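You operate a simulated robot arm through the tools that you are given. There is no shell and no other tool.

The job below is to be done with a simulated two-armed robot. You get a single attempt, and the scene is never put back.

Task
Drain station 1's filter bowl, then close its air flowmeter and air valve.
Fine: shut the drain cock again; the flowmeter stays plugged in.
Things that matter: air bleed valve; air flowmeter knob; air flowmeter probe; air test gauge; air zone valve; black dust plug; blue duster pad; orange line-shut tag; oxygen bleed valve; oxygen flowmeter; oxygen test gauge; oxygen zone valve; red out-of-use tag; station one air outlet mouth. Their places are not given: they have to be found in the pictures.

The check looks at the end state, three seconds after you hand in, the way a careful person would. Anything else that was tipped, shoved, dropped, spilled or broken makes it a failure.

Robot
Two 7-joint arms with four-finger grippers on one trunk that stands fixed in place. Base frame: the origin is at the foot of the trunk, x ahead of it, y to its left, z up. Units: cm, degrees, N and s.
The left shoulder is at [4, 18.1, 135.5], the right one opposite. With the tool pointing down near the work surface each hand reaches from about 10 to 78 cm from the base axis, measured 20 degrees to its own side. Payload 3.67 kg a hand.
The TCP of each hand is the grasp point between the finger pads, 2.8 cm short of the fingertips. In the tool frame z runs along the fingers and y along their closing line. The gripper opens to 11.2 cm; its body begins 7.3 cm behind the TCP.
Orientation is that of the tool frame in the base frame, as a unit quaternion [x, y, z, w]. With the fingers straight down and closing along the base's y, the tool's x points along the base's -x, its y along +y and its z along -z.

Tools
- The arms move only by the tool drive_tool. It takes "left_series", "right_series" or both (then of equal length, played together; a hand with none holds still); each is a list that holds one entry, the list of rows, each a list of 6 numbers: the shift along the tool's x, y, z in cm, then the turn, a rotation vector about the tool's x, y, z in degrees. In form: [[[tx, ty, tz, wx, wy, wz], ...]]. A call has 1 to 20 rows; each row is the pose to reach, as a shift and turn from the pose commanded when the call began, along the tool's axes at that moment. "left_hand" and "right_hand" are, for a hand that has rows, the closure, from 0 (fully open) to 1 (shut), set as the call begins (left out, the last holds). A row lasts 0.2 s, in which the tool goes at most 5 cm and 8.6 degrees; a call with a longer step from one row to the next is refused whole, and so is a gripper value outside its range. Where a pose cannot be reached the arm comes as near as it can. A force on the tool above 40 N (or 10 N above the force at the start of the call, whichever is more), or a blocked arm, ends the call early, and 0.2 s more pass. The fingers move at their own pace (about 7.24 cm/s each) and stop on an object; they squeeze with about 31 N. The grip force told is the motor's: it shows also when the fingers shut on nothing. Time passes only in rows, and 0.2 s behind the last, so rows that repeat a pose let the fingers close. The reply holds the time, the measured pose of the TCP, the force on the tool along the base axes, the opening and the grip force, in the units named above and with some noise, with the torque about the TCP (base axes, N m) and any sound that the robot's microphone picked up.
- Cameras (640 x 400 px; columns grow to the right, rows downward): "scene" is now at [10.7, -3.81, 157.93]; the picture's right is [-0.41, -0.91, 0.00], its down [-0.52, 0.24, -0.82] and it looks along [0.75, -0.34, -0.57] (base axes); focal length 360 px, centre (320, 200). "left" rides on the left gripper at [6, 1.8, -10.4] in its tool frame; the picture's right is [-0.29, 0.96, 0.00], its down [-0.80, -0.24, -0.55] and it looks along [-0.53, -0.16, 0.83] (tool axes); focal length 234 px, centre (320, 200). "right" rides on the right gripper at [6, -1.8, -10.4] in its tool frame; the picture's right is [0.29, 0.96, 0.00], its down [-0.80, 0.24, -0.55] and it looks along [-0.53, 0.16, 0.83] (tool axes); focal length 234 px, centre (320, 200).
- grab_frame(camera): a new picture of that camera. The clock stands still meanwhile.
- raise_lower(by): moves the trunk up (or, below 0, down) by that many cm; the arms and the scene camera ride with it, the base frame stays. It gives what a move gives, with no picture.
- aim_head(pan, tilt): turns the head with the scene camera to pan (to the left, within 86 degrees either way) and tilt (down, from -29 to 69), counted from straight ahead of the robot. It gives what a move gives.
- pixel_to_xyz(camera, pixels): for up to 12 pixels [column, row] of the newest picture of that camera ("zoom" is the newest enlarged one), the place [x, y, z] in the base frame of the surface seen there, good to about 0.2 cm, but the place of the scene camera against the robot may be out by one fixed shift of up to 1.2 cm in any direction. The clock stands still meanwhile.
- zoom(camera, box): a new picture of the part [left, top, right, bottom] of that camera's present view, enlarged. The clock stands still meanwhile.
- finish_job(): hands the job in; it is judged then, once.

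Open the grippers and draw the arms clear of the work before you hand the job in, unless the task says otherwise.

The tools are called after ">>>" as a command line: name --argument value ..., lists and objects as JSON in quotes. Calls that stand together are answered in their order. drive_tool: Moves the arms, as the interface text tells. Its arguments: {"type":"object","properties":{"left_series":{"type":"array","items":{"type":"array","items":{"type":"array","items":{"type":"number"}}}},"left_hand":{"type":"number"},"right_series":{"type":"array","items":{"type":"array","items":{"type":"array","items":{"type":"number"}}}},"right_hand":{"type":"number"}},"required":[]} The other tools are called the same way: raise_lower (by) moves the trunk up or down; aim_head (pan, tilt) turns the head that bears the scene camera; grab_frame (camera) takes a picture; pixel_to_xyz (camera, pixels) gives the place of the surface under pixels of a picture; zoom (camera, box) takes an enlarged picture of a part of a camera's view; finish_job () hands the job in.

At the start:

```text
clock: 0.0
left_tcp_pos: [34.56, -5.82, 137.71]
left_orientation: [0.001, 1.0, 0.0, 0.0]
left_ft_force: [-0.5, -0.2, 0.0]
left_torque: [0.01, 0.02, 0.0]
left_width: 11.16
left_grasp_force: 0.1
right_tcp_pos: [35.06, -36.61, 134.49]
right_orientation: [0.0, 1.0, 0.0, 0.0]
right_ft_force: [-0.4, 0.4, 0.2]
right_torque: [0.0, -0.01, -0.03]
right_width: 11.2
right_grasp_force: 0.1
trunk travel left (down, up): [-47.5, 3.9]
head pan, tilt (commanded): [-24.5, 34.6]
```

scene: 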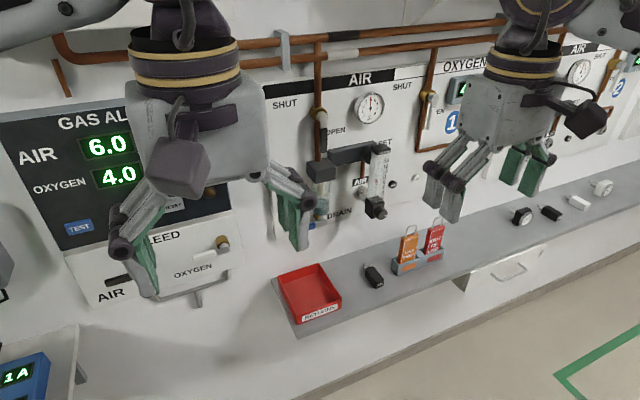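
right: 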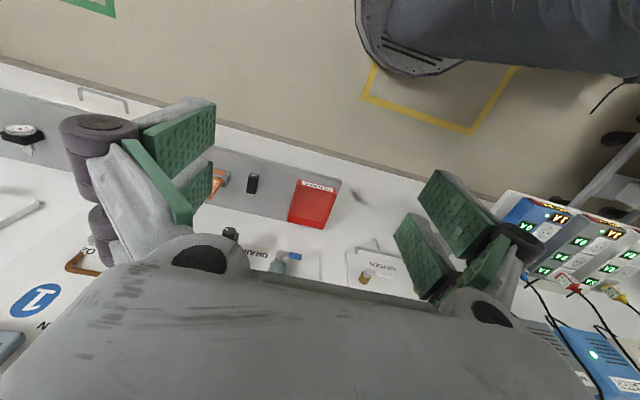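
left: 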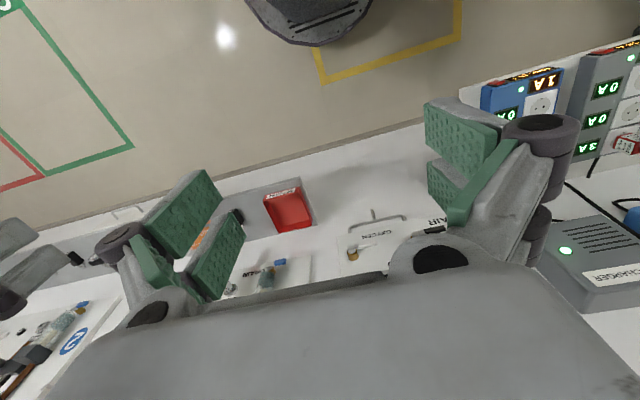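

The arms partly hide the wall panel; I start by taking enlarged views of the station 1 region (around pixels 250-420, 60-240) to identify parts.

>>> zoom --camera "scene" --box '[260, 60, 440, 240]'

>>> zoom --camera "scene" --box '[0, 80, 260, 320]'

>>> zoom --camera "scene" --box '[420, 20, 640, 240]'

```text
2.22 times, centred on (350, 150) of scene
```

zoom: 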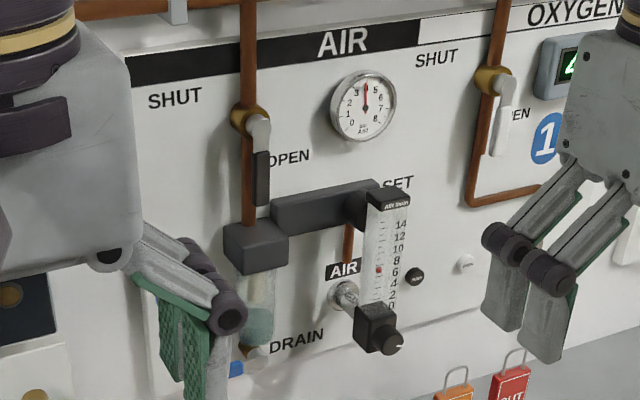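

```text
1.67 times, centred on (130, 200) of scene
```

zoom: 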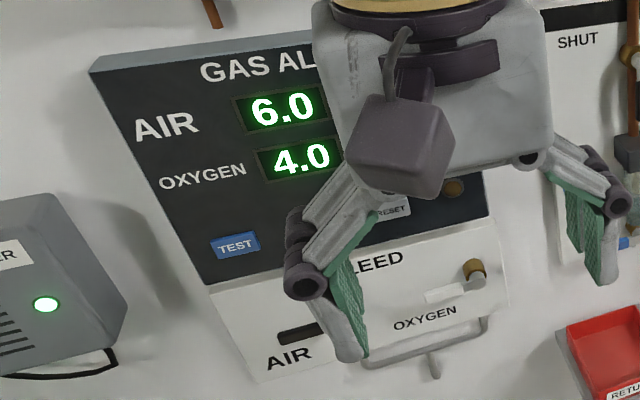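

```text
1.82 times, centred on (530, 130) of scene
```

zoom: 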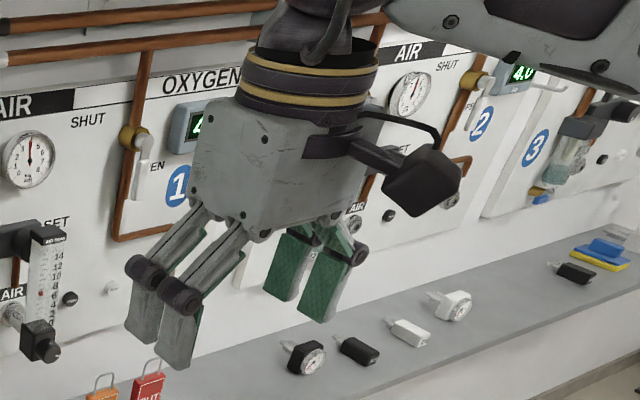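

Station 1 air has a valve at about (320,115), gauge (370,107), filter bowl around (322,195), flowmeter (378,175). I query the 3D place of points in this view.

>>> pixel_to_xyz --camera "scene" --pixels '[[369, 107], [321, 116], [334, 133], [335, 108], [320, 172], [320, 200], [322, 213], [376, 208], [382, 160], [357, 193], [300, 190], [405, 240]]'

>>> pixel_to_xyz --camera "scene" --pixels '[[270, 110], [440, 200], [310, 285], [375, 276], [408, 250], [433, 245], [60, 150], [200, 230], [222, 242], [500, 240], [523, 216], [20, 370]]'

```text
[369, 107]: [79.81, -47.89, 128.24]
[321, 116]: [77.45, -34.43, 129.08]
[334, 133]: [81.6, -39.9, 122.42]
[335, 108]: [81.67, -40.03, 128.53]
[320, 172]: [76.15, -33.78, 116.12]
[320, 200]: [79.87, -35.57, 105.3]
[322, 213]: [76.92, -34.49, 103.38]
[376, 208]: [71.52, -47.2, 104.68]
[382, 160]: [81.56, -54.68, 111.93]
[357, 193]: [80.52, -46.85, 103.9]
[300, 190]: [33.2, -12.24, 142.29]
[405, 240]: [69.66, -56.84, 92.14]
```

```text
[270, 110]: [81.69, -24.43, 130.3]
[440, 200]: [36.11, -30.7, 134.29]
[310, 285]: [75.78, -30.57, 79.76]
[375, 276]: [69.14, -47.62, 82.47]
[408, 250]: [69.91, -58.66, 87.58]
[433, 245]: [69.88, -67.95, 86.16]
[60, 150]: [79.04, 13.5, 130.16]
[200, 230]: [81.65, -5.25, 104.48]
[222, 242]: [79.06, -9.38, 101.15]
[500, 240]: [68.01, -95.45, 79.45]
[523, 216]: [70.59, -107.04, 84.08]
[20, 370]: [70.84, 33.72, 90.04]
```

The panel is a wall at x≈82 facing the robot, with station 1 air at y≈-35 to -50. I move the left hand to the left and the right hand to the right so the scene camera sees the panel clearly.

>>> drive_tool --left_series '[[[0, 4, 0, 0, 0, 0], [0, 8, 0, 0, 0, 0], [0, 12, 0, 0, 0, 0], [0, 16, 0, 0, 0, 0], [0, 20, 0, 0, 0, 0], [0, 24, 0, 0, 0, 0], [0, 28, 0, 0, 0, 0], [0, 30, 0, 0, 0, 0]]]' --right_series '[[[0, -4, 0, 0, 0, 0], [0, -8, 0, 0, 0, 0], [0, -12, 0, 0, 0, 0], [0, -16, 0, 0, 0, 0], [0, -20, 0, 0, 0, 0], [0, -24, 0, 0, 0, 0], [0, -24, 0, 0, 0, 0], [0, -24, 0, 0, 0, 0]]]'

>>> aim_head --pan -28 --tilt 28

>>> grab_frame --camera "scene"

```text
clock: 1.8
left_tcp_pos: [34.42, 24.4, 137.53]
left_orientation: [0.0, 1.0, -0.001, 0.0]
left_ft_force: [0.4, 0.8, -0.5]
left_torque: [-0.03, -0.03, -0.02]
left_width: 11.2
left_grasp_force: 0.1
right_tcp_pos: [35.41, -58.7, 134.73]
right_orientation: [0.001, 1.0, -0.001, 0.0]
right_ft_force: [0.6, -0.1, -0.3]
right_torque: [-0.03, 0.01, -0.03]
right_width: 11.19
right_grasp_force: 0.1
right hand out of reach, approached as far as the arm can: row 6, 7, 8
trunk travel left (down, up): [-47.5, 3.9]
head pan, tilt (commanded): [-24.5, 34.6]
```

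```text
clock: 2.5
left_tcp_pos: [34.61, 24.28, 137.63]
left_orientation: [0.0, 1.0, -0.001, 0.0]
left_ft_force: [-0.2, 0.4, 0.7]
left_torque: [0.02, 0.02, -0.01]
left_width: 11.21
left_grasp_force: 0.1
right_tcp_pos: [35.54, -58.97, 134.53]
right_orientation: [0.001, 1.0, 0.001, 0.001]
right_ft_force: [-0.3, 0.3, 0.4]
right_torque: [-0.02, 0.0, 0.02]
right_width: 11.2
right_grasp_force: 0.0
trunk travel left (down, up): [-47.5, 3.9]
head pan, tilt (commanded): [-28.0, 28.0]
```

```text
taken
```

scene: 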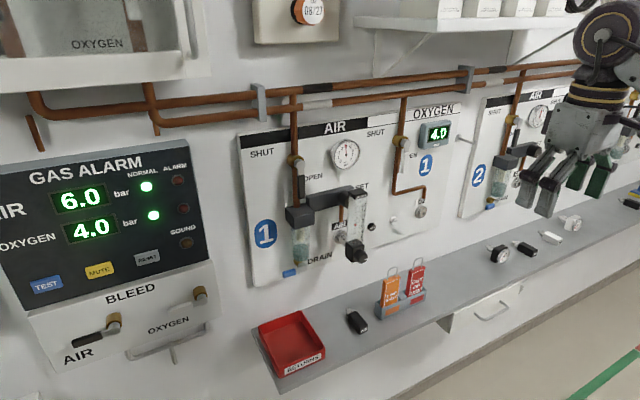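

Now the station 1 panel is clear at columns 240-470. I zoom onto the filter, valve and flowmeter.

>>> zoom --camera "scene" --box '[240, 130, 400, 290]'

>>> zoom --camera "scene" --box '[260, 180, 340, 290]'

>>> zoom --camera "scene" --box '[320, 170, 400, 280]'

>>> zoom --camera "scene" --box '[245, 250, 445, 390]'

```text
2.50 times, centred on (320, 210) of scene
```

zoom: 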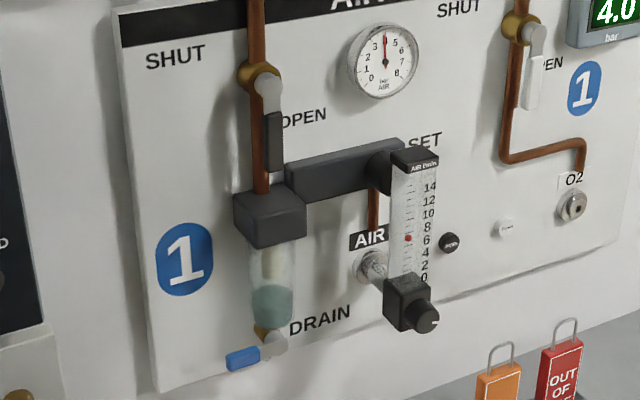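

```text
3.64 times, centred on (300, 235) of scene
```

zoom: 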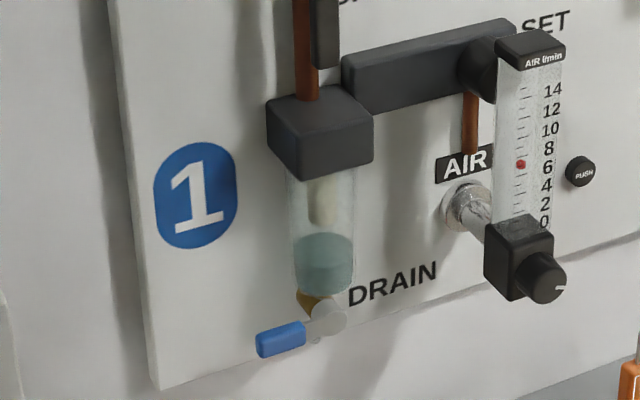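

```text
3.64 times, centred on (360, 225) of scene
```

zoom: 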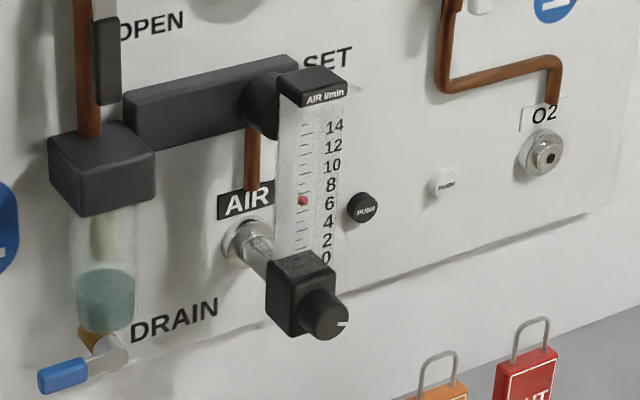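

```text
2.86 times, centred on (345, 320) of scene
```

zoom: 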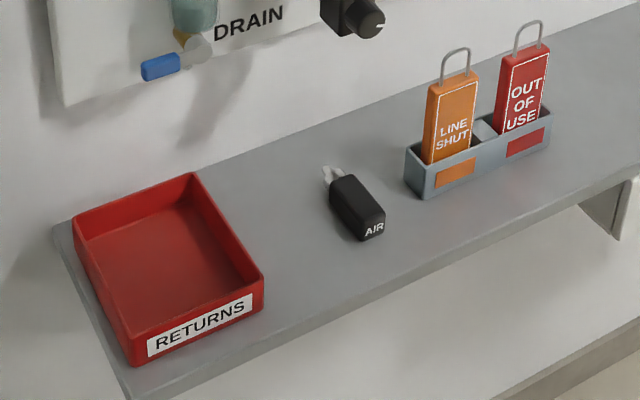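

The filter bowl holds water with the blue drain handle at about (290,272) pointing left (shut); the valve lever at (300,180) points down (open). I look closer at the grippers to understand the finger geometry and at the right camera.

>>> zoom --camera "scene" --box '[500, 60, 640, 230]'

>>> grab_frame --camera "right"

>>> pixel_to_xyz --camera "scene" --pixels '[[284, 274], [293, 272], [300, 268], [308, 268], [300, 258], [358, 257], [366, 257], [294, 158], [301, 160], [302, 183], [301, 197], [298, 225]]'

```text
2.35 times, centred on (570, 145) of scene
```

zoom: 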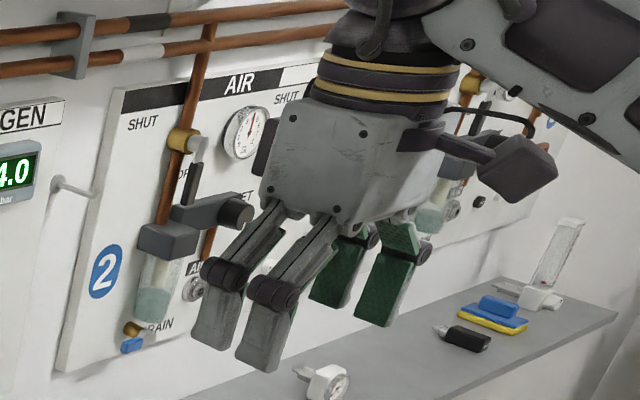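

```text
taken
```

right: 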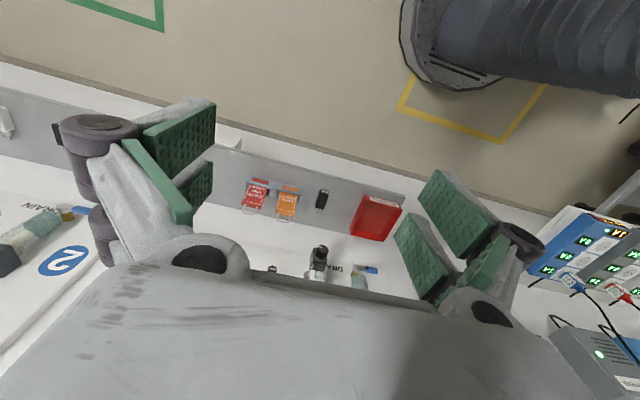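

```text
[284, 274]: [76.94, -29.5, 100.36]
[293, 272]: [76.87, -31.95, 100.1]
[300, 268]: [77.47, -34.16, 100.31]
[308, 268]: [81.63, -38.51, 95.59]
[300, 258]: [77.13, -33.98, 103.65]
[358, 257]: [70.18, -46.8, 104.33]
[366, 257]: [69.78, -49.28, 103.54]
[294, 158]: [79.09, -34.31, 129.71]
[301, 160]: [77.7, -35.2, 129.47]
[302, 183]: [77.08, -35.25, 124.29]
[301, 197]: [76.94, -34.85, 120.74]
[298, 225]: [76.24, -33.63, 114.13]
```

Fingers are two per jaw, about 6 cm wide along tool x. I now turn the right hand so the fingers point at the wall (+x), going toward about (55,-45,125), well short of the wall fittings (x≥68).

>>> drive_tool --right_series '[[[-1.8, 1.3, 0.9, 0, -8.18, 0], [-3.6, 2.6, 1.8, 0, -16.36, 0], [-5.4, 3.9, 2.7, 0, -24.5, 0], [-7.2, 5.2, 3.6, 0, -32.7, 0], [-9, 6.5, 4.5, 0, -40.9, 0], [-10.8, 7.8, 5.4, 0, -49.1, 0], [-12.6, 9.1, 6.3, 0, -57.3, 0], [-14.4, 10.4, 7.2, 0, -65.4, 0], [-16.2, 11.7, 8.1, 0, -73.6, 0], [-18, 13, 9, 0, -81.8, 0], [-20, 14, 10, 0, -90, 0], [-20, 14, 10, 0, -90, 0]]]'

>>> grab_frame --camera "right"

>>> grab_frame --camera "scene"

```text
clock: 5.3
left_tcp_pos: [34.89, 24.31, 137.44]
left_orientation: [0.0, 1.0, 0.0, -0.002]
left_ft_force: [-0.8, -0.3, -0.1]
left_torque: [0.02, 0.02, 0.01]
left_width: 11.2
left_grasp_force: 0.1
right_tcp_pos: [44.75, -50.25, 106.95]
right_orientation: [-0.005, 0.842, -0.047, 0.537]
right_ft_force: [0.1, 0.3, 0.0]
right_torque: [0.03, 0.03, 0.01]
right_width: 11.18
right_grasp_force: 0.1
right hand out of reach, approached as far as the arm can: row 11, 12
trunk travel left (down, up): [-47.5, 3.9]
head pan, tilt (commanded): [-28.0, 28.0]
stopped in row 12 (right hand): the arm was blocked; the commanded pose is now the measured one
```

```text
taken
```

right: 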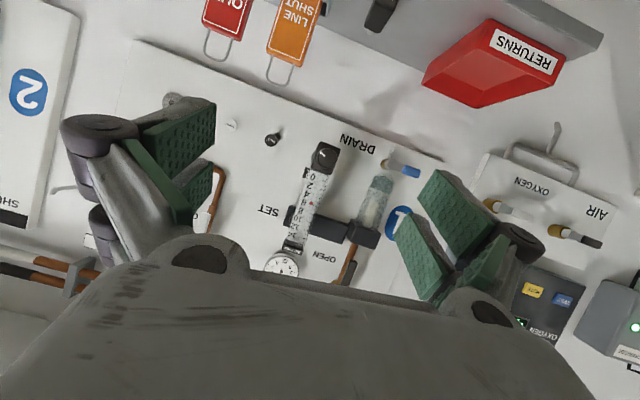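

```text
taken
```

scene: 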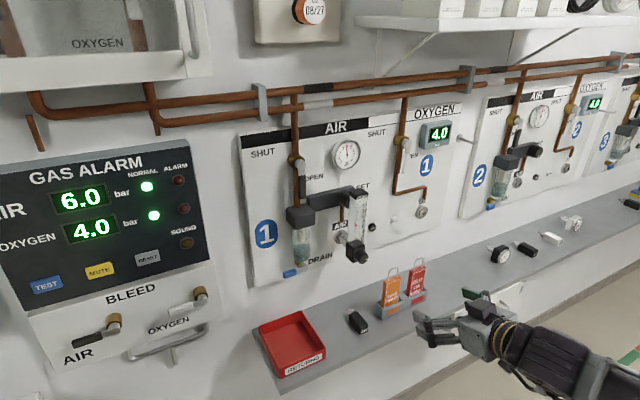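

The arm stopped at a pitched-down pose (44.7,-50.2,107), but the right camera now gives a good (upside-down) view of the panel. I measure the main parts with it, since this camera has no fixed shift.

>>> zoom --camera "right" --box '[250, 110, 450, 310]'

>>> pixel_to_xyz --camera "right" --pixels '[[322, 157], [387, 163], [400, 169], [412, 172], [380, 195], [365, 233], [330, 228], [347, 265], [282, 265], [273, 140], [300, 215], [295, 243]]'

```text
2.00 times, centred on (350, 210) of right
```

zoom: 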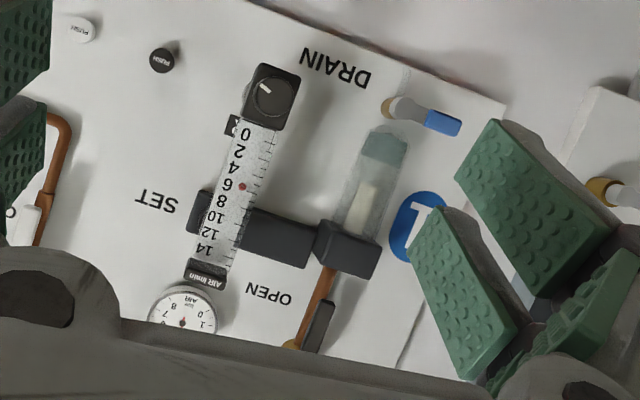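

```text
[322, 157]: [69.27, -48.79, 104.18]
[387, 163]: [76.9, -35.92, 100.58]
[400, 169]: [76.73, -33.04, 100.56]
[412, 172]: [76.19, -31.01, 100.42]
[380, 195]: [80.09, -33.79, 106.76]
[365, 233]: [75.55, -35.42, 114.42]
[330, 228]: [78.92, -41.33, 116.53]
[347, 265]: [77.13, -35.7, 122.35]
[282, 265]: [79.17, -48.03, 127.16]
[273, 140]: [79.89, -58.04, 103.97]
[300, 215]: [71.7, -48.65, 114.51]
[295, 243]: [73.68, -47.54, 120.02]
```

Right-camera measures agree with the scene ones within about 1 cm. I query finer points in the enlarged picture: drain hub (392,105), blue handle ends (428,116)/(460,127), knob edges, lever grip, filter cap.

>>> pixel_to_xyz --camera "zoom" --pixels '[[405, 110], [392, 106], [430, 118], [457, 126], [442, 120], [270, 94], [252, 94], [290, 94], [318, 325], [327, 305], [340, 245], [368, 255]]'

>>> zoom --camera "right" --box '[360, 130, 440, 210]'

```text
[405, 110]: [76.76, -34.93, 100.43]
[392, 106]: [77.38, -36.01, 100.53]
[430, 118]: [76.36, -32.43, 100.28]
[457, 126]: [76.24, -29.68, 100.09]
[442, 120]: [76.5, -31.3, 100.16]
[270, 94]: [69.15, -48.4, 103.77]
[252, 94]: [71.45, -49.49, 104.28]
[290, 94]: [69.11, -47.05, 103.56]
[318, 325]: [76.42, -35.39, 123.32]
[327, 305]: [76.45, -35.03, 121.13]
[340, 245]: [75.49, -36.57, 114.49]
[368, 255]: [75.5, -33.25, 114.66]
```

```text
5.00 times, centred on (400, 170) of right
```

zoom: 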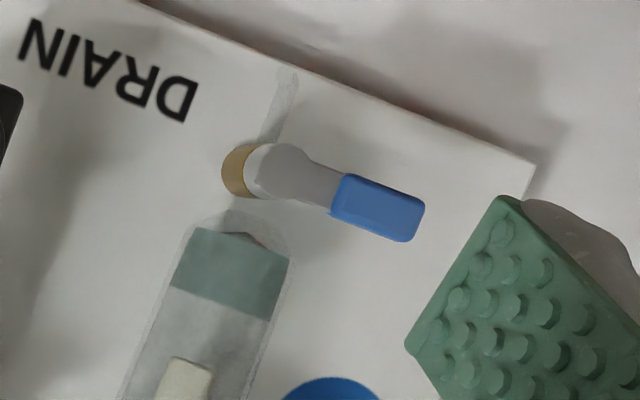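

Drain hub is at about (76.8,-35.2,100.5) with its blue handle from y≈-32.9 to -29.3. I move the right hand forward to about (58,-40,108) and level the fingers.

>>> drive_tool --right_series '[[[-1.18, 1.78, 1.8, -0.57, -4.15, 0.72], [-2.37, 3.56, 3.6, -1.13, -8.3, 1.43], [-3.55, 5.34, 5.4, -1.7, -12.45, 2.15], [-4.73, 7.12, 7.2, -2.27, -16.6, 2.87], [-5.92, 8.9, 9.0, -2.83, -20.75, 3.58], [-7.1, 10.68, 10.81, -3.4, -24.9, 4.3], [-7.1, 10.68, 10.81, -3.4, -24.9, 4.3]]]'

>>> grab_frame --camera "right"

>>> grab_frame --camera "scene"

```text
clock: 6.9
left_tcp_pos: [34.65, 24.36, 137.58]
left_orientation: [0.0, 1.0, -0.001, -0.001]
left_ft_force: [-0.9, 0.2, -0.4]
left_torque: [0.01, -0.01, 0.01]
left_width: 11.2
left_grasp_force: 0.1
right_tcp_pos: [46.75, -46.44, 115.79]
right_orientation: [-0.001, 0.706, 0.002, 0.708]
right_ft_force: [0.1, 0.5, -0.4]
right_torque: [0.0, 0.03, -0.03]
right_width: 11.2
right_grasp_force: 0.0
right hand out of reach, approached as far as the arm can: row 2, 3, 4, 5, 6, 7
trunk travel left (down, up): [-47.5, 3.9]
head pan, tilt (commanded): [-28.0, 28.0]
```

```text
taken
```

right: 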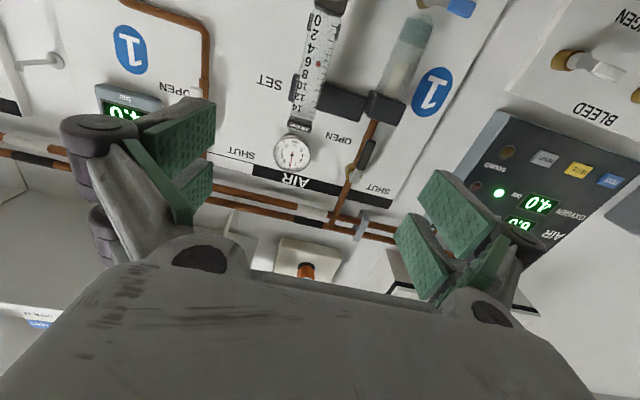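

```text
taken
```

scene: 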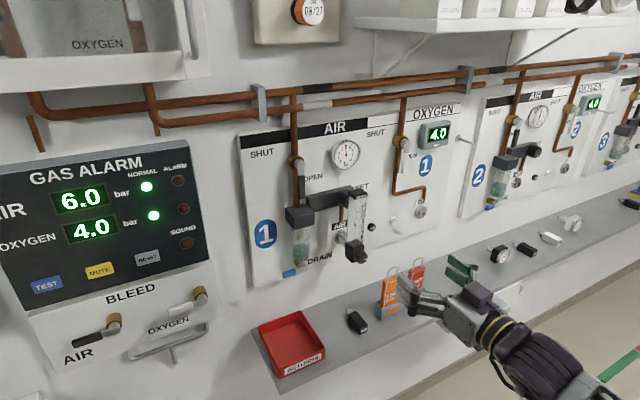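

The hand is level but stuck at x≈46.8 short of the target, so a joint limit seems to hold it. I look at the arm posture with the head to diagnose.

>>> aim_head --pan -62 --tilt 50

>>> grab_frame --camera "scene"

```text
clock: 7.9
left_tcp_pos: [34.54, 24.33, 137.64]
left_orientation: [-0.001, 1.0, 0.0, 0.0]
left_ft_force: [0.4, -0.4, -0.6]
left_torque: [0.01, 0.03, 0.04]
left_width: 11.2
left_grasp_force: 0.1
right_tcp_pos: [46.84, -46.44, 115.79]
right_orientation: [-0.003, 0.707, 0.002, 0.707]
right_ft_force: [0.9, -0.3, -0.7]
right_torque: [0.01, 0.01, -0.01]
right_width: 11.24
right_grasp_force: 0.0
trunk travel left (down, up): [-47.5, 3.9]
head pan, tilt (commanded): [-62.0, 50.0]
```

```text
taken
```

scene: 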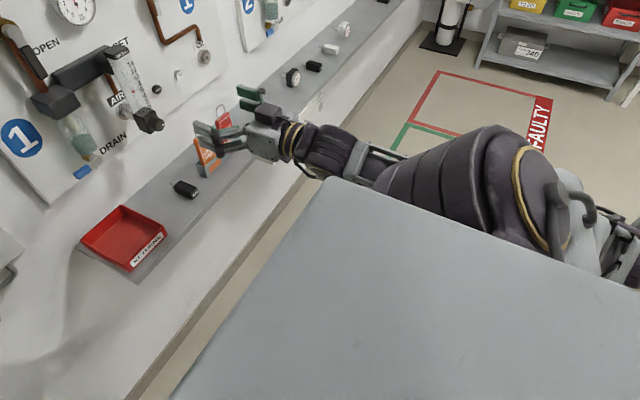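

The elbow is far back at the robot's right side. I try a small straight advance of 6 cm along the fingers to see how the arm responds from this posture.

>>> drive_tool --right_series '[[[0, 0, 2, 0, 0, 0], [0, 0, 4, 0, 0, 0], [0, 0, 6, 0, 0, 0], [0, 0, 6, 0, 0, 0]]]'

```text
clock: 8.9
left_tcp_pos: [34.75, 24.13, 137.65]
left_orientation: [0.0, 1.0, 0.0, 0.0]
left_ft_force: [0.5, -0.4, 0.2]
left_torque: [0.01, -0.03, -0.01]
left_width: 11.18
left_grasp_force: 0.0
right_tcp_pos: [50.76, -48.71, 117.61]
right_orientation: [0.0, 0.707, 0.001, 0.708]
right_ft_force: [0.0, -0.2, 0.5]
right_torque: [-0.01, -0.01, 0.03]
right_width: 11.22
right_grasp_force: 0.0
right hand out of reach, approached as far as the arm can: row 1, 2, 3, 4
trunk travel left (down, up): [-47.5, 3.9]
head pan, tilt (commanded): [-62.0, 50.0]
```

Advancing made the hand slide right and up along a limit. I test whether rolling the hand about the finger axis (needed for the drain handle anyway) frees the arm: roll +86° in place.

>>> drive_tool --right_series '[[[0, 0, 0, 0, 0, 8.5], [0, 0, 0, 0, 0, 17], [0, 0, 0, 0, 0, 25.5], [0, 0, 0, 0, 0, 34], [0, 0, 0, 0, 0, 42.5], [0, 0, 0, 0, 0, 51], [0, 0, 0, 0, 0, 59.5], [0, 0, 0, 0, 0, 68], [0, 0, 0, 0, 0, 76.5], [0, 0, 0, 0, 0, 85], [0, 0, 0, 0, 0, 90], [0, 0, 0, 0, 0, 90]]]'

```text
clock: 11.5
left_tcp_pos: [34.65, 24.16, 137.62]
left_orientation: [0.0, 1.0, 0.0, 0.0]
left_ft_force: [-0.2, -0.3, 0.4]
left_torque: [0.0, 0.01, 0.02]
left_width: 11.2
left_grasp_force: 0.0
right_tcp_pos: [50.63, -48.69, 117.56]
right_orientation: [0.5, 0.5, 0.501, 0.499]
right_ft_force: [0.2, 0.5, 0.1]
right_torque: [0.01, -0.01, 0.0]
right_width: 11.21
right_grasp_force: 0.0
trunk travel left (down, up): [-47.5, 3.9]
head pan, tilt (commanded): [-62.0, 50.0]
```

Roll worked with no drift; now tool x=+Y, y=+Z, z=+X. I try moving to about (58,-40,108) again from this roll.

>>> drive_tool --right_series '[[[2.2, -2.4, 1.85, 0, 0, 0], [4.4, -4.8, 3.7, 0, 0, 0], [6.5, -7.2, 5.55, 0, 0, 0], [8.7, -9.5, 7.4, 0, 0, 0], [8.7, -9.5, 7.4, 0, 0, 0]]]'

>>> grab_frame --camera "scene"

```text
clock: 12.7
left_tcp_pos: [34.65, 24.29, 137.61]
left_orientation: [0.0, 1.0, 0.0, 0.0]
left_ft_force: [-0.4, -0.2, -0.1]
left_torque: [-0.01, 0.01, -0.03]
left_width: 11.21
left_grasp_force: 0.1
right_tcp_pos: [50.01, -48.46, 116.9]
right_orientation: [0.5, 0.499, 0.5, 0.5]
right_ft_force: [-0.4, 0.1, -0.4]
right_torque: [0.0, 0.01, 0.01]
right_width: 11.17
right_grasp_force: 0.0
right hand out of reach, approached as far as the arm can: row 1, 2, 3, 4, 5
trunk travel left (down, up): [-47.5, 3.9]
head pan, tilt (commanded): [-62.0, 50.0]
```

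```text
taken
```

scene: 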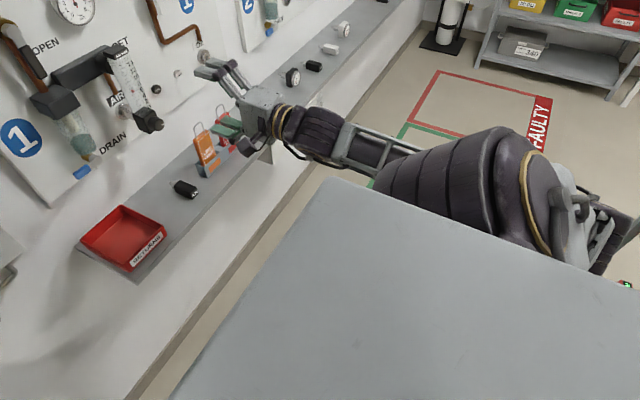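

The roll did not help: a posture limit remains. I go back to fingers-down at about (48,-38,128), a less sideways posture, and will then pitch up again from there.

>>> drive_tool --right_series '[[[0.7, 0.73, -0.13, 4.62, 4.62, -4.62], [1.4, 1.47, -0.27, 9.24, 9.24, -9.24], [2.1, 2.2, -0.4, 13.86, 13.86, -13.86], [2.8, 2.93, -0.53, 18.48, 18.48, -18.48], [3.5, 3.67, -0.67, 23.1, 23.1, -23.1], [4.2, 4.4, -0.8, 27.71, 27.71, -27.71], [4.9, 5.13, -0.93, 32.33, 32.33, -32.33], [5.6, 5.87, -1.07, 36.95, 36.95, -36.95], [6.3, 6.6, -1.2, 41.57, 41.57, -41.57], [7.0, 7.33, -1.33, 46.19, 46.19, -46.19], [7.7, 8.07, -1.47, 50.81, 50.81, -50.81], [8.4, 8.8, -1.6, 55.43, 55.43, -55.43], [9.1, 9.53, -1.73, 60.05, 60.05, -60.05], [9.8, 10.27, -1.87, 64.67, 64.67, -64.67], [10.5, 11, -2, 69.28, 69.28, -69.28], [10.5, 11, -2, 69.28, 69.28, -69.28]]]'

>>> grab_frame --camera "scene"

```text
clock: 16.1
left_tcp_pos: [34.8, 24.22, 137.67]
left_orientation: [0.0, 1.0, 0.001, -0.001]
left_ft_force: [0.8, 0.1, 0.7]
left_torque: [0.02, 0.0, -0.01]
left_width: 11.22
left_grasp_force: 0.0
right_tcp_pos: [54.71, -41.3, 112.99]
right_orientation: [0.044, 0.964, 0.204, 0.163]
right_ft_force: [1.0, -0.3, -0.5]
right_torque: [0.04, 0.0, 0.03]
right_width: 11.18
right_grasp_force: 0.1
right hand out of reach, approached as far as the arm can: row 9, 10, 11, 12, 13, 14, 15, 16
trunk travel left (down, up): [-47.5, 3.9]
head pan, tilt (commanded): [-62.0, 50.0]
```

```text
taken
```

scene: 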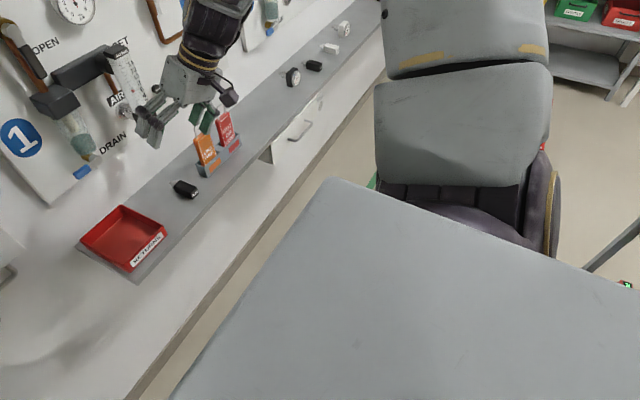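

The arm is now in another posture (TCP at 54.7,-41.3,113, fingers down-forward). I look at it from the scene and right cameras before moving on.

>>> aim_head --pan -50 --tilt 25

>>> grab_frame --camera "scene"

>>> grab_frame --camera "left"

```text
clock: 17.0
left_tcp_pos: [34.57, 24.26, 137.7]
left_orientation: [0.0, 1.0, 0.0, -0.001]
left_ft_force: [-0.5, -0.1, -0.9]
left_torque: [0.0, -0.03, 0.0]
left_width: 11.19
left_grasp_force: 0.1
right_tcp_pos: [54.44, -41.24, 113.12]
right_orientation: [0.045, 0.964, 0.203, 0.164]
right_ft_force: [0.0, 0.4, 0.7]
right_torque: [-0.02, 0.0, -0.01]
right_width: 11.18
right_grasp_force: 0.1
trunk travel left (down, up): [-47.5, 3.9]
head pan, tilt (commanded): [-50.0, 25.0]
```

```text
taken
```

scene: 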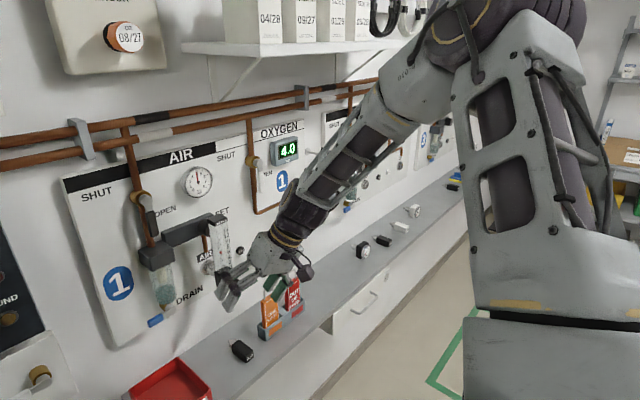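

```text
taken
```

left: 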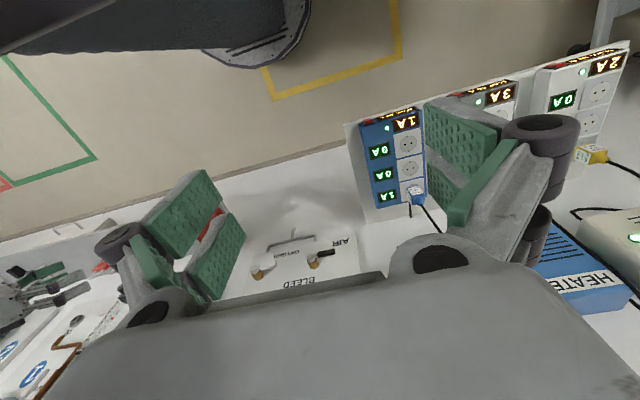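

The elbow is now high with the forearm sloping down to the hand, which should let the wrist pitch up. From here I level the fingers (about 74° turn) keeping the TCP in place.

>>> drive_tool --right_series '[[[0, 0, 0, 1.38, -6.96, -2.16], [0, 0, 0, 2.76, -13.92, -4.32], [0, 0, 0, 4.14, -20.88, -6.48], [0, 0, 0, 5.52, -27.84, -8.64], [0, 0, 0, 6.9, -34.8, -10.8], [0, 0, 0, 8.28, -41.76, -12.96], [0, 0, 0, 9.66, -48.72, -15.12], [0, 0, 0, 11.04, -55.68, -17.28], [0, 0, 0, 12.42, -62.64, -19.44], [0, 0, 0, 13.8, -69.6, -21.6], [0, 0, 0, 13.8, -69.6, -21.6]]]'

>>> grab_frame --camera "scene"

```text
clock: 19.6
left_tcp_pos: [34.34, 24.38, 137.7]
left_orientation: [0.0, 1.0, -0.001, 0.001]
left_ft_force: [-0.6, -0.1, 0.3]
left_torque: [0.0, -0.05, 0.02]
left_width: 11.21
left_grasp_force: 0.0
right_tcp_pos: [30.33, -42.04, 95.52]
right_orientation: [-0.15, 0.908, 0.04, 0.389]
right_ft_force: [-0.9, -0.7, 1.4]
right_torque: [0.0, 0.02, -0.01]
right_width: 11.2
right_grasp_force: 0.1
right hand out of reach, approached as far as the arm can: row 6, 7, 8, 9, 10, 11
trunk travel left (down, up): [-47.5, 3.9]
head pan, tilt (commanded): [-50.0, 25.0]
stopped in row 11 (right hand): the arm was blocked; the commanded pose is now the measured one
```

```text
taken
```

scene: 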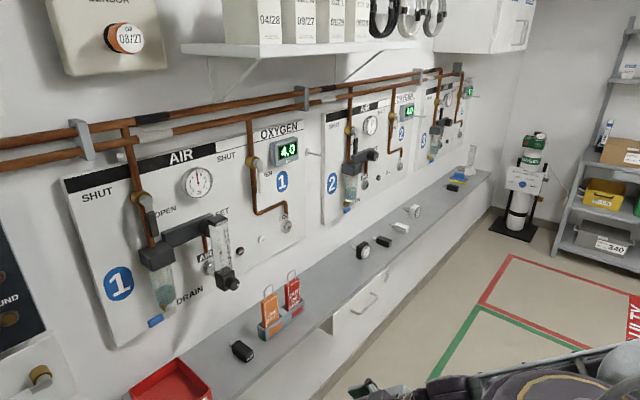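

The arm flipped posture again and is now low at (30,-42,95), clear of everything. I lower the trunk by 25 cm so the targets lie closer to shoulder height, which should widen the level-hand reach.

>>> raise_lower --by -25

>>> aim_head --pan -60 --tilt 30

>>> grab_frame --camera "scene"

```text
clock: 22.1
left_tcp_pos: [34.68, 24.24, 112.67]
left_orientation: [0.0, 1.0, 0.0, 0.0]
left_ft_force: [0.2, -0.2, -0.3]
left_torque: [-0.02, 0.01, -0.01]
left_width: 11.22
left_grasp_force: 0.0
right_tcp_pos: [30.33, -42.02, 70.35]
right_orientation: [-0.147, 0.908, 0.039, 0.39]
right_ft_force: [0.3, 0.3, 0.1]
right_torque: [0.02, 0.0, -0.02]
right_width: 11.19
right_grasp_force: 0.1
trunk travel left (down, up): [-22.5, 28.9]
head pan, tilt (commanded): [-50.0, 25.0]
```

```text
clock: 22.9
left_tcp_pos: [34.64, 24.25, 112.66]
left_orientation: [-0.001, 1.0, 0.001, 0.0]
left_ft_force: [0.1, 0.2, -0.6]
left_torque: [0.01, -0.03, -0.02]
left_width: 11.21
left_grasp_force: 0.1
right_tcp_pos: [30.37, -41.97, 70.45]
right_orientation: [-0.147, 0.909, 0.038, 0.389]
right_ft_force: [0.8, 0.6, 0.1]
right_torque: [0.0, -0.02, 0.03]
right_width: 11.22
right_grasp_force: 0.0
trunk travel left (down, up): [-22.5, 28.9]
head pan, tilt (commanded): [-60.0, 30.0]
```

```text
taken
```

scene: 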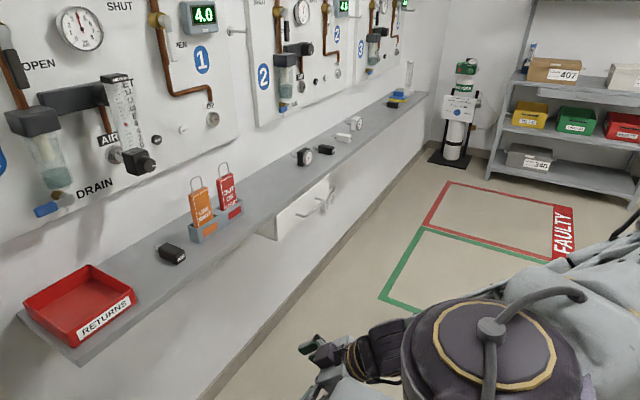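

The trunk is lower and the hand hangs at (30,-42,70) pitched 45° down. I raise it to about (45,-42,105) while levelling the fingers.

>>> drive_tool --right_series '[[[-3.44, -0.59, -1.37, 1.55, -4.33, 0.9], [-6.88, -1.18, -2.74, 3.1, -8.66, 1.81], [-10.32, -1.77, -4.11, 4.65, -12.99, 2.71], [-13.76, -2.36, -5.48, 6.2, -17.32, 3.62], [-17.2, -2.95, -6.85, 7.75, -21.65, 4.52], [-20.64, -3.54, -8.22, 9.3, -25.98, 5.43], [-24.08, -4.13, -9.59, 10.85, -30.31, 6.33], [-27.52, -4.72, -10.96, 12.4, -34.64, 7.24], [-30.96, -5.31, -12.33, 13.95, -38.97, 8.15], [-34.4, -5.9, -13.7, 15.5, -43.3, 9.05], [-34.4, -5.9, -13.7, 15.5, -43.3, 9.05]]]'

>>> grab_frame --camera "scene"

```text
clock: 25.3
left_tcp_pos: [34.66, 24.19, 112.63]
left_orientation: [0.0, 1.0, 0.0, 0.0]
left_ft_force: [-0.5, 0.5, -0.1]
left_torque: [0.0, -0.04, 0.01]
left_width: 11.19
left_grasp_force: 0.0
right_tcp_pos: [47.96, -44.65, 103.77]
right_orientation: [-0.001, 0.707, 0.001, 0.707]
right_ft_force: [0.2, -0.3, -0.2]
right_torque: [-0.01, -0.02, 0.02]
right_width: 11.18
right_grasp_force: 0.1
right hand out of reach, approached as far as the arm can: row 4, 5, 6, 7, 8, 9, 10, 11
trunk travel left (down, up): [-22.5, 28.9]
head pan, tilt (commanded): [-60.0, 30.0]
```

```text
taken
```

scene: 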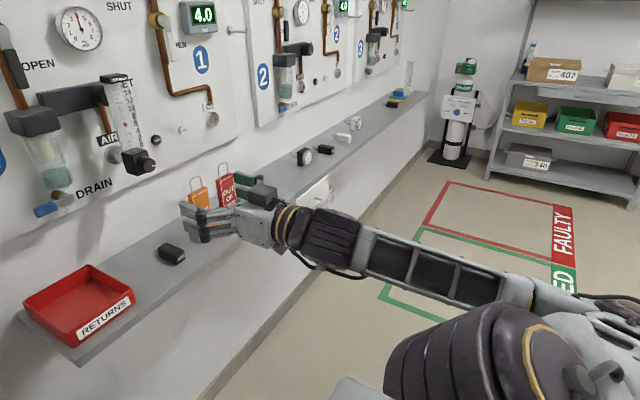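

The hand is level at (48,-44.7,103.8) now. I advance toward (58,-36,101).

>>> drive_tool --right_series '[[[0.7, 2.15, 2.5, 0, 0, 0], [1.4, 4.3, 5, 0, 0, 0], [2.1, 6.45, 7.5, 0, 0, 0], [2.8, 8.6, 10, 0, 0, 0], [2.8, 8.6, 10, 0, 0, 0]]]'

```text
clock: 26.5
left_tcp_pos: [34.55, 24.17, 112.62]
left_orientation: [-0.001, 1.0, 0.001, 0.0]
left_ft_force: [0.3, 0.6, 0.4]
left_torque: [-0.01, 0.04, -0.01]
left_width: 11.21
left_grasp_force: 0.1
right_tcp_pos: [52.84, -41.62, 104.37]
right_orientation: [-0.001, 0.708, 0.001, 0.706]
right_ft_force: [-0.6, 0.0, -0.2]
right_torque: [0.01, 0.02, 0.01]
right_width: 11.2
right_grasp_force: 0.0
right hand out of reach, approached as far as the arm can: row 2, 3, 4, 5
trunk travel left (down, up): [-22.5, 28.9]
head pan, tilt (commanded): [-60.0, 30.0]
```

Still limited, mainly against moving down and left, so a lower shoulder should help more. Before lowering again I check the left hand's surroundings with its camera.

>>> grab_frame --camera "left"

>>> pixel_to_xyz --camera "left" --pixels '[[590, 280], [400, 160], [510, 130], [620, 230], [300, 150], [250, 240], [150, 130], [440, 90]]'

```text
taken
```

left: 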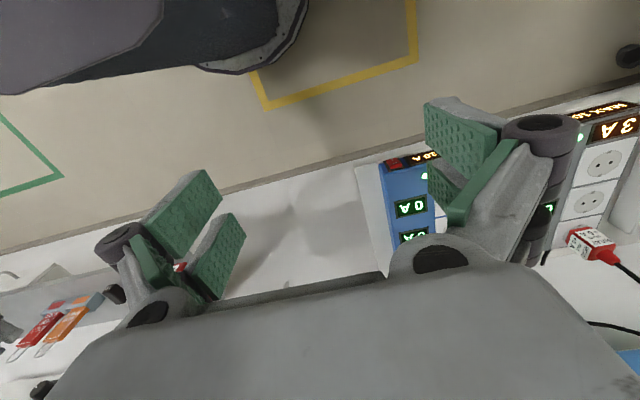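

```text
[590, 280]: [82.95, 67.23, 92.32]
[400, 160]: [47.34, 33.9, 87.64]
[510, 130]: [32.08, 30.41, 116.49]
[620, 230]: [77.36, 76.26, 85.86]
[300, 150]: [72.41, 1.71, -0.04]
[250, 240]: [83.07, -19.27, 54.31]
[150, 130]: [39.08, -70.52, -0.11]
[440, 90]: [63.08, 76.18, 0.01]
```

The nearest thing to the left hand is a unit at (47,34,88), about 9 cm ahead of its fingers, so lowering straight down by 15 cm is clear. The right hand at (53,-42) also stays clear of the shelf edge (x≈66).

>>> raise_lower --by -15

>>> drive_tool --right_series '[[[-3, 0.5, 0, 0, 0, 0], [-6, 1, 0, 0, 0, 0], [-9, 1.5, 0.5, 0, 0, 0], [-11.5, 2, 1, 0, 0, 0], [-11.5, 4, 3, 0, 0, 0], [-11.5, 5.6, 5, 0, 0, 0], [-11.5, 5.6, 5, 0, 0, 0]]]'

```text
clock: 28.2
left_tcp_pos: [34.65, 24.23, 97.45]
left_orientation: [0.001, 1.0, 0.001, 0.0]
left_ft_force: [-0.4, 0.2, 0.2]
left_torque: [0.03, 0.03, 0.01]
left_width: 11.21
left_grasp_force: 0.1
right_tcp_pos: [52.79, -41.65, 89.15]
right_orientation: [-0.002, 0.708, 0.002, 0.707]
right_ft_force: [0.5, 0.3, 0.6]
right_torque: [0.02, 0.0, 0.0]
right_width: 11.19
right_grasp_force: 0.0
trunk travel left (down, up): [-7.5, 43.9]
head pan, tilt (commanded): [-60.0, 30.0]
```

```text
clock: 30.0
left_tcp_pos: [34.64, 24.21, 97.48]
left_orientation: [0.0, 1.0, 0.001, 0.0]
left_ft_force: [0.3, 0.5, 0.4]
left_torque: [0.01, -0.02, 0.0]
left_width: 11.19
left_grasp_force: 0.0
right_tcp_pos: [57.97, -35.95, 94.11]
right_orientation: [-0.002, 0.75, 0.003, 0.661]
right_ft_force: [-0.4, -0.8, 0.1]
right_torque: [-0.03, 0.0, 0.01]
right_width: 11.19
right_grasp_force: 0.0
right hand out of reach, approached as far as the arm can: row 6
trunk travel left (down, up): [-7.5, 43.9]
head pan, tilt (commanded): [-60.0, 30.0]
stopped in row 7 (right hand): the arm was blocked; the commanded pose is now the measured one
```

The hand is at (58,-36,94) now, pitched 7° down, and reported blocked. I look at the scene to see the posture and what blocks it.

>>> aim_head --pan -45 --tilt 40

>>> grab_frame --camera "scene"

>>> grab_frame --camera "right"

>>> grab_frame --camera "left"

```text
clock: 30.8
left_tcp_pos: [34.63, 24.23, 97.4]
left_orientation: [0.0, 1.0, -0.001, 0.0]
left_ft_force: [-0.9, -0.1, -0.1]
left_torque: [-0.01, 0.0, 0.01]
left_width: 11.19
left_grasp_force: 0.0
right_tcp_pos: [57.9, -35.87, 94.09]
right_orientation: [-0.001, 0.75, 0.001, 0.662]
right_ft_force: [0.5, 0.4, -1.0]
right_torque: [0.01, 0.02, 0.01]
right_width: 11.18
right_grasp_force: 0.1
trunk travel left (down, up): [-7.5, 43.9]
head pan, tilt (commanded): [-45.0, 40.0]
```

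```text
taken
```

scene: 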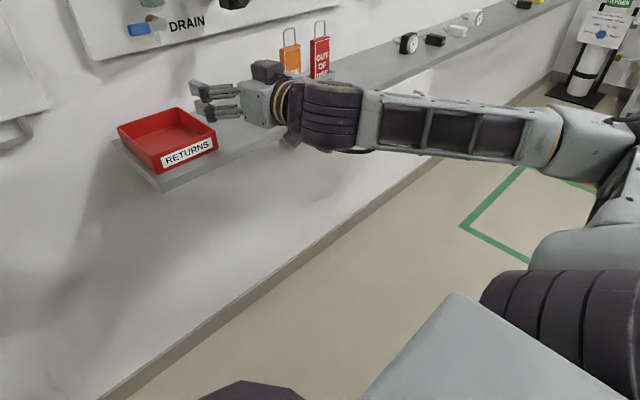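

```text
taken
```

right: 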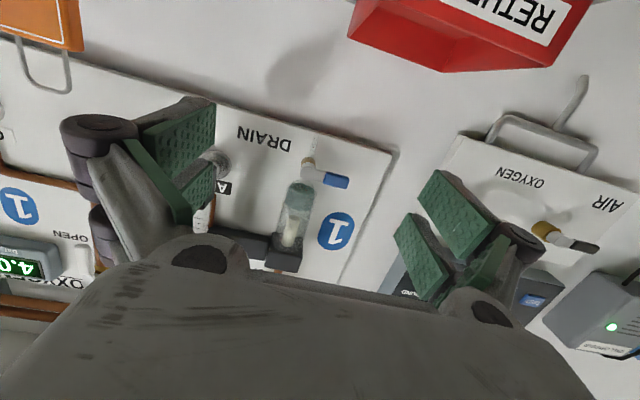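

```text
taken
```

left: 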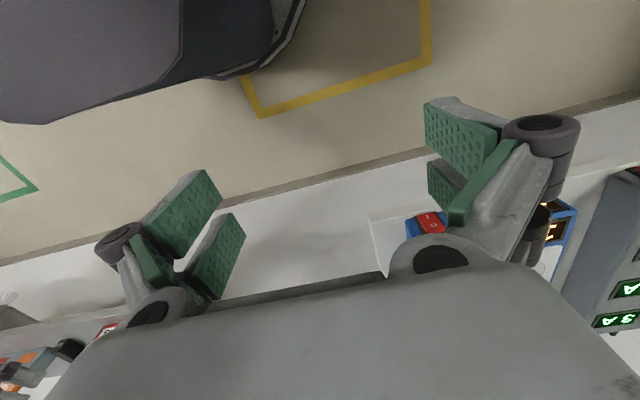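

The posture looks healthy: forearm level from the right, hand nearly straight at the wall. I raise it 6 cm and level the remaining 7°.

>>> drive_tool --right_series '[[[-2.2, 0, 0.4, 0, -2.4, 0], [-4.4, 0, 0.8, 0, -4.8, 0], [-6.7, 0, 1.17, 0, -7.2, 0], [-6.7, 0, 1.17, 0, -7.2, 0]]]'

```text
clock: 31.8
left_tcp_pos: [34.66, 24.21, 97.37]
left_orientation: [0.0, 1.0, 0.001, 0.0]
left_ft_force: [0.7, 0.5, -0.2]
left_torque: [0.0, -0.03, 0.0]
left_width: 11.21
left_grasp_force: 0.0
right_tcp_pos: [59.95, -36.25, 101.24]
right_orientation: [-0.002, 0.709, 0.003, 0.706]
right_ft_force: [-0.6, 0.8, -0.4]
right_torque: [0.0, 0.0, -0.02]
right_width: 11.21
right_grasp_force: 0.0
right hand out of reach, approached as far as the arm can: row 3, 4
trunk travel left (down, up): [-7.5, 43.9]
head pan, tilt (commanded): [-45.0, 40.0]
```

The hand is level at (60,-36.3,101.2). Now I roll +90° so the jaws close vertically for the horizontal drain handle, staying 15 cm off the wall parts.

>>> drive_tool --right_series '[[[0, 0, 0, 0, 0, 8.5], [0, 0, 0, 0, 0, 17], [0, 0, 0, 0, 0, 25.5], [0, 0, 0, 0, 0, 34], [0, 0, 0, 0, 0, 42.5], [0, 0, 0, 0, 0, 51], [0, 0, 0, 0, 0, 59.5], [0, 0, 0, 0, 0, 68], [0, 0, 0, 0, 0, 76.5], [0, 0, 0, 0, 0, 85], [0, 0, 0, 0, 0, 90], [0, 0, 0, 0, 0, 90]]]'

>>> grab_frame --camera "right"

>>> aim_head --pan -35 --tilt 20

>>> grab_frame --camera "scene"

```text
clock: 34.4
left_tcp_pos: [34.65, 24.22, 97.37]
left_orientation: [0.0, 1.0, 0.0, 0.0]
left_ft_force: [-0.1, 0.5, -0.5]
left_torque: [0.0, -0.02, 0.05]
left_width: 11.19
left_grasp_force: 0.1
right_tcp_pos: [59.68, -36.29, 101.38]
right_orientation: [0.5, 0.501, 0.502, 0.497]
right_ft_force: [-0.4, -0.4, 0.5]
right_torque: [0.01, -0.02, -0.01]
right_width: 11.21
right_grasp_force: 0.1
trunk travel left (down, up): [-7.5, 43.9]
head pan, tilt (commanded): [-45.0, 40.0]
```

```text
taken
```

right: 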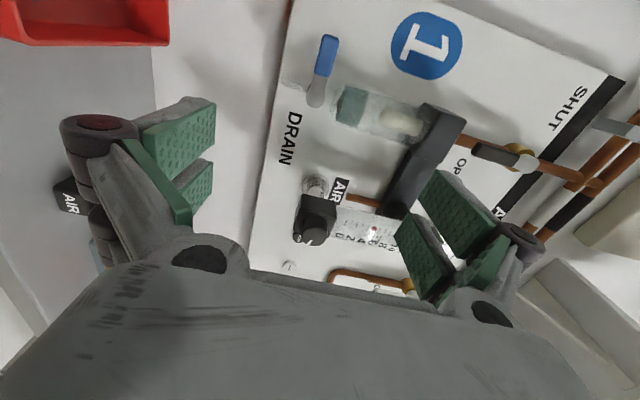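

```text
clock: 35.2
left_tcp_pos: [34.74, 24.25, 97.44]
left_orientation: [0.0, 1.0, 0.001, 0.0]
left_ft_force: [-0.5, -0.4, 0.3]
left_torque: [0.04, 0.0, -0.02]
left_width: 11.24
left_grasp_force: 0.0
right_tcp_pos: [59.66, -36.3, 101.15]
right_orientation: [0.5, 0.502, 0.502, 0.497]
right_ft_force: [0.3, 0.8, -0.6]
right_torque: [-0.01, -0.03, -0.02]
right_width: 11.19
right_grasp_force: 0.1
trunk travel left (down, up): [-7.5, 43.9]
head pan, tilt (commanded): [-35.0, 20.0]
```

```text
taken
```

scene: 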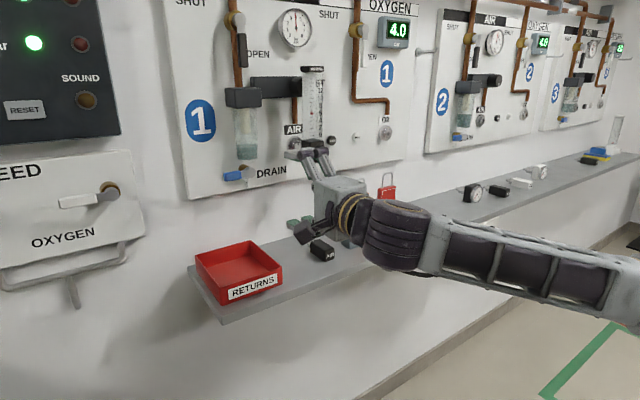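

Now the right camera sees the blue handle at (327,55) and hub at (318,92). I zoom and measure the handle precisely.

>>> zoom --camera "right" --box '[270, 20, 430, 140]'

>>> pixel_to_xyz --camera "right" --pixels '[[331, 38], [327, 55], [321, 73], [334, 55], [320, 55], [318, 92], [345, 105], [365, 107], [405, 112], [430, 110], [420, 150], [400, 180]]'

```text
3.33 times, centred on (350, 80) of right
```

zoom: 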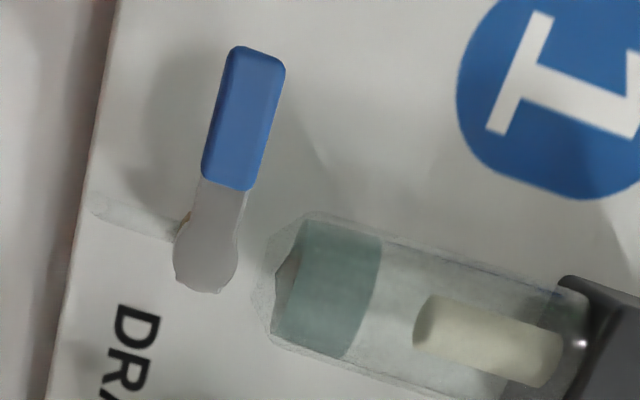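

```text
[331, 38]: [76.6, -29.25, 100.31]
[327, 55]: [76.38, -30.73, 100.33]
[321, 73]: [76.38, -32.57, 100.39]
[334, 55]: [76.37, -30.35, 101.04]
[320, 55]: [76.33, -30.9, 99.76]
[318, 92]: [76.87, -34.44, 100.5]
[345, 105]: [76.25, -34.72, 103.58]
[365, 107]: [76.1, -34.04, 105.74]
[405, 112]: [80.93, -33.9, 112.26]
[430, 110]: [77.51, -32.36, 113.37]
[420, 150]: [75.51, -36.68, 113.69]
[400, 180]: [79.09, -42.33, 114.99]
```

Handle face is at x≈76.35, y -29.0 to -32.8, z 100.4±0.7; hub at (76.9,-34.8,100.5). I measure the finger pads in the same picture to know the jaw's width and thickness.

>>> pixel_to_xyz --camera "right" --pixels '[[440, 175], [492, 215], [425, 205], [470, 250], [412, 218], [450, 265], [398, 242], [432, 295], [210, 103], [148, 132], [210, 163], [190, 180]]'

>>> zoom --camera "scene" --box '[270, 130, 400, 260]'

```text
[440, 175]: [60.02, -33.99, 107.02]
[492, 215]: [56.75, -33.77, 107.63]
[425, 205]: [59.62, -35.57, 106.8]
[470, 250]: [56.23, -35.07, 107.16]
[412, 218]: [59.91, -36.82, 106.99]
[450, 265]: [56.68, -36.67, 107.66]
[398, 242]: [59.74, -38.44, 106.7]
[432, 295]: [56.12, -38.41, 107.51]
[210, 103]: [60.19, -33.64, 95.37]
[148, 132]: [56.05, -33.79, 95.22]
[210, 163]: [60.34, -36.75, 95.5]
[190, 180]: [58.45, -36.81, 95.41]
```

```text
3.08 times, centred on (335, 195) of scene
```

zoom: 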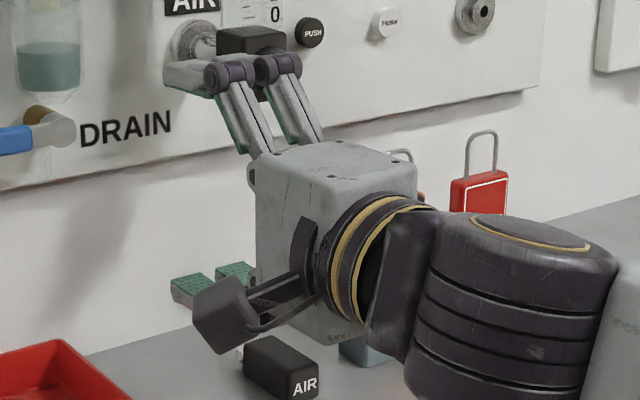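

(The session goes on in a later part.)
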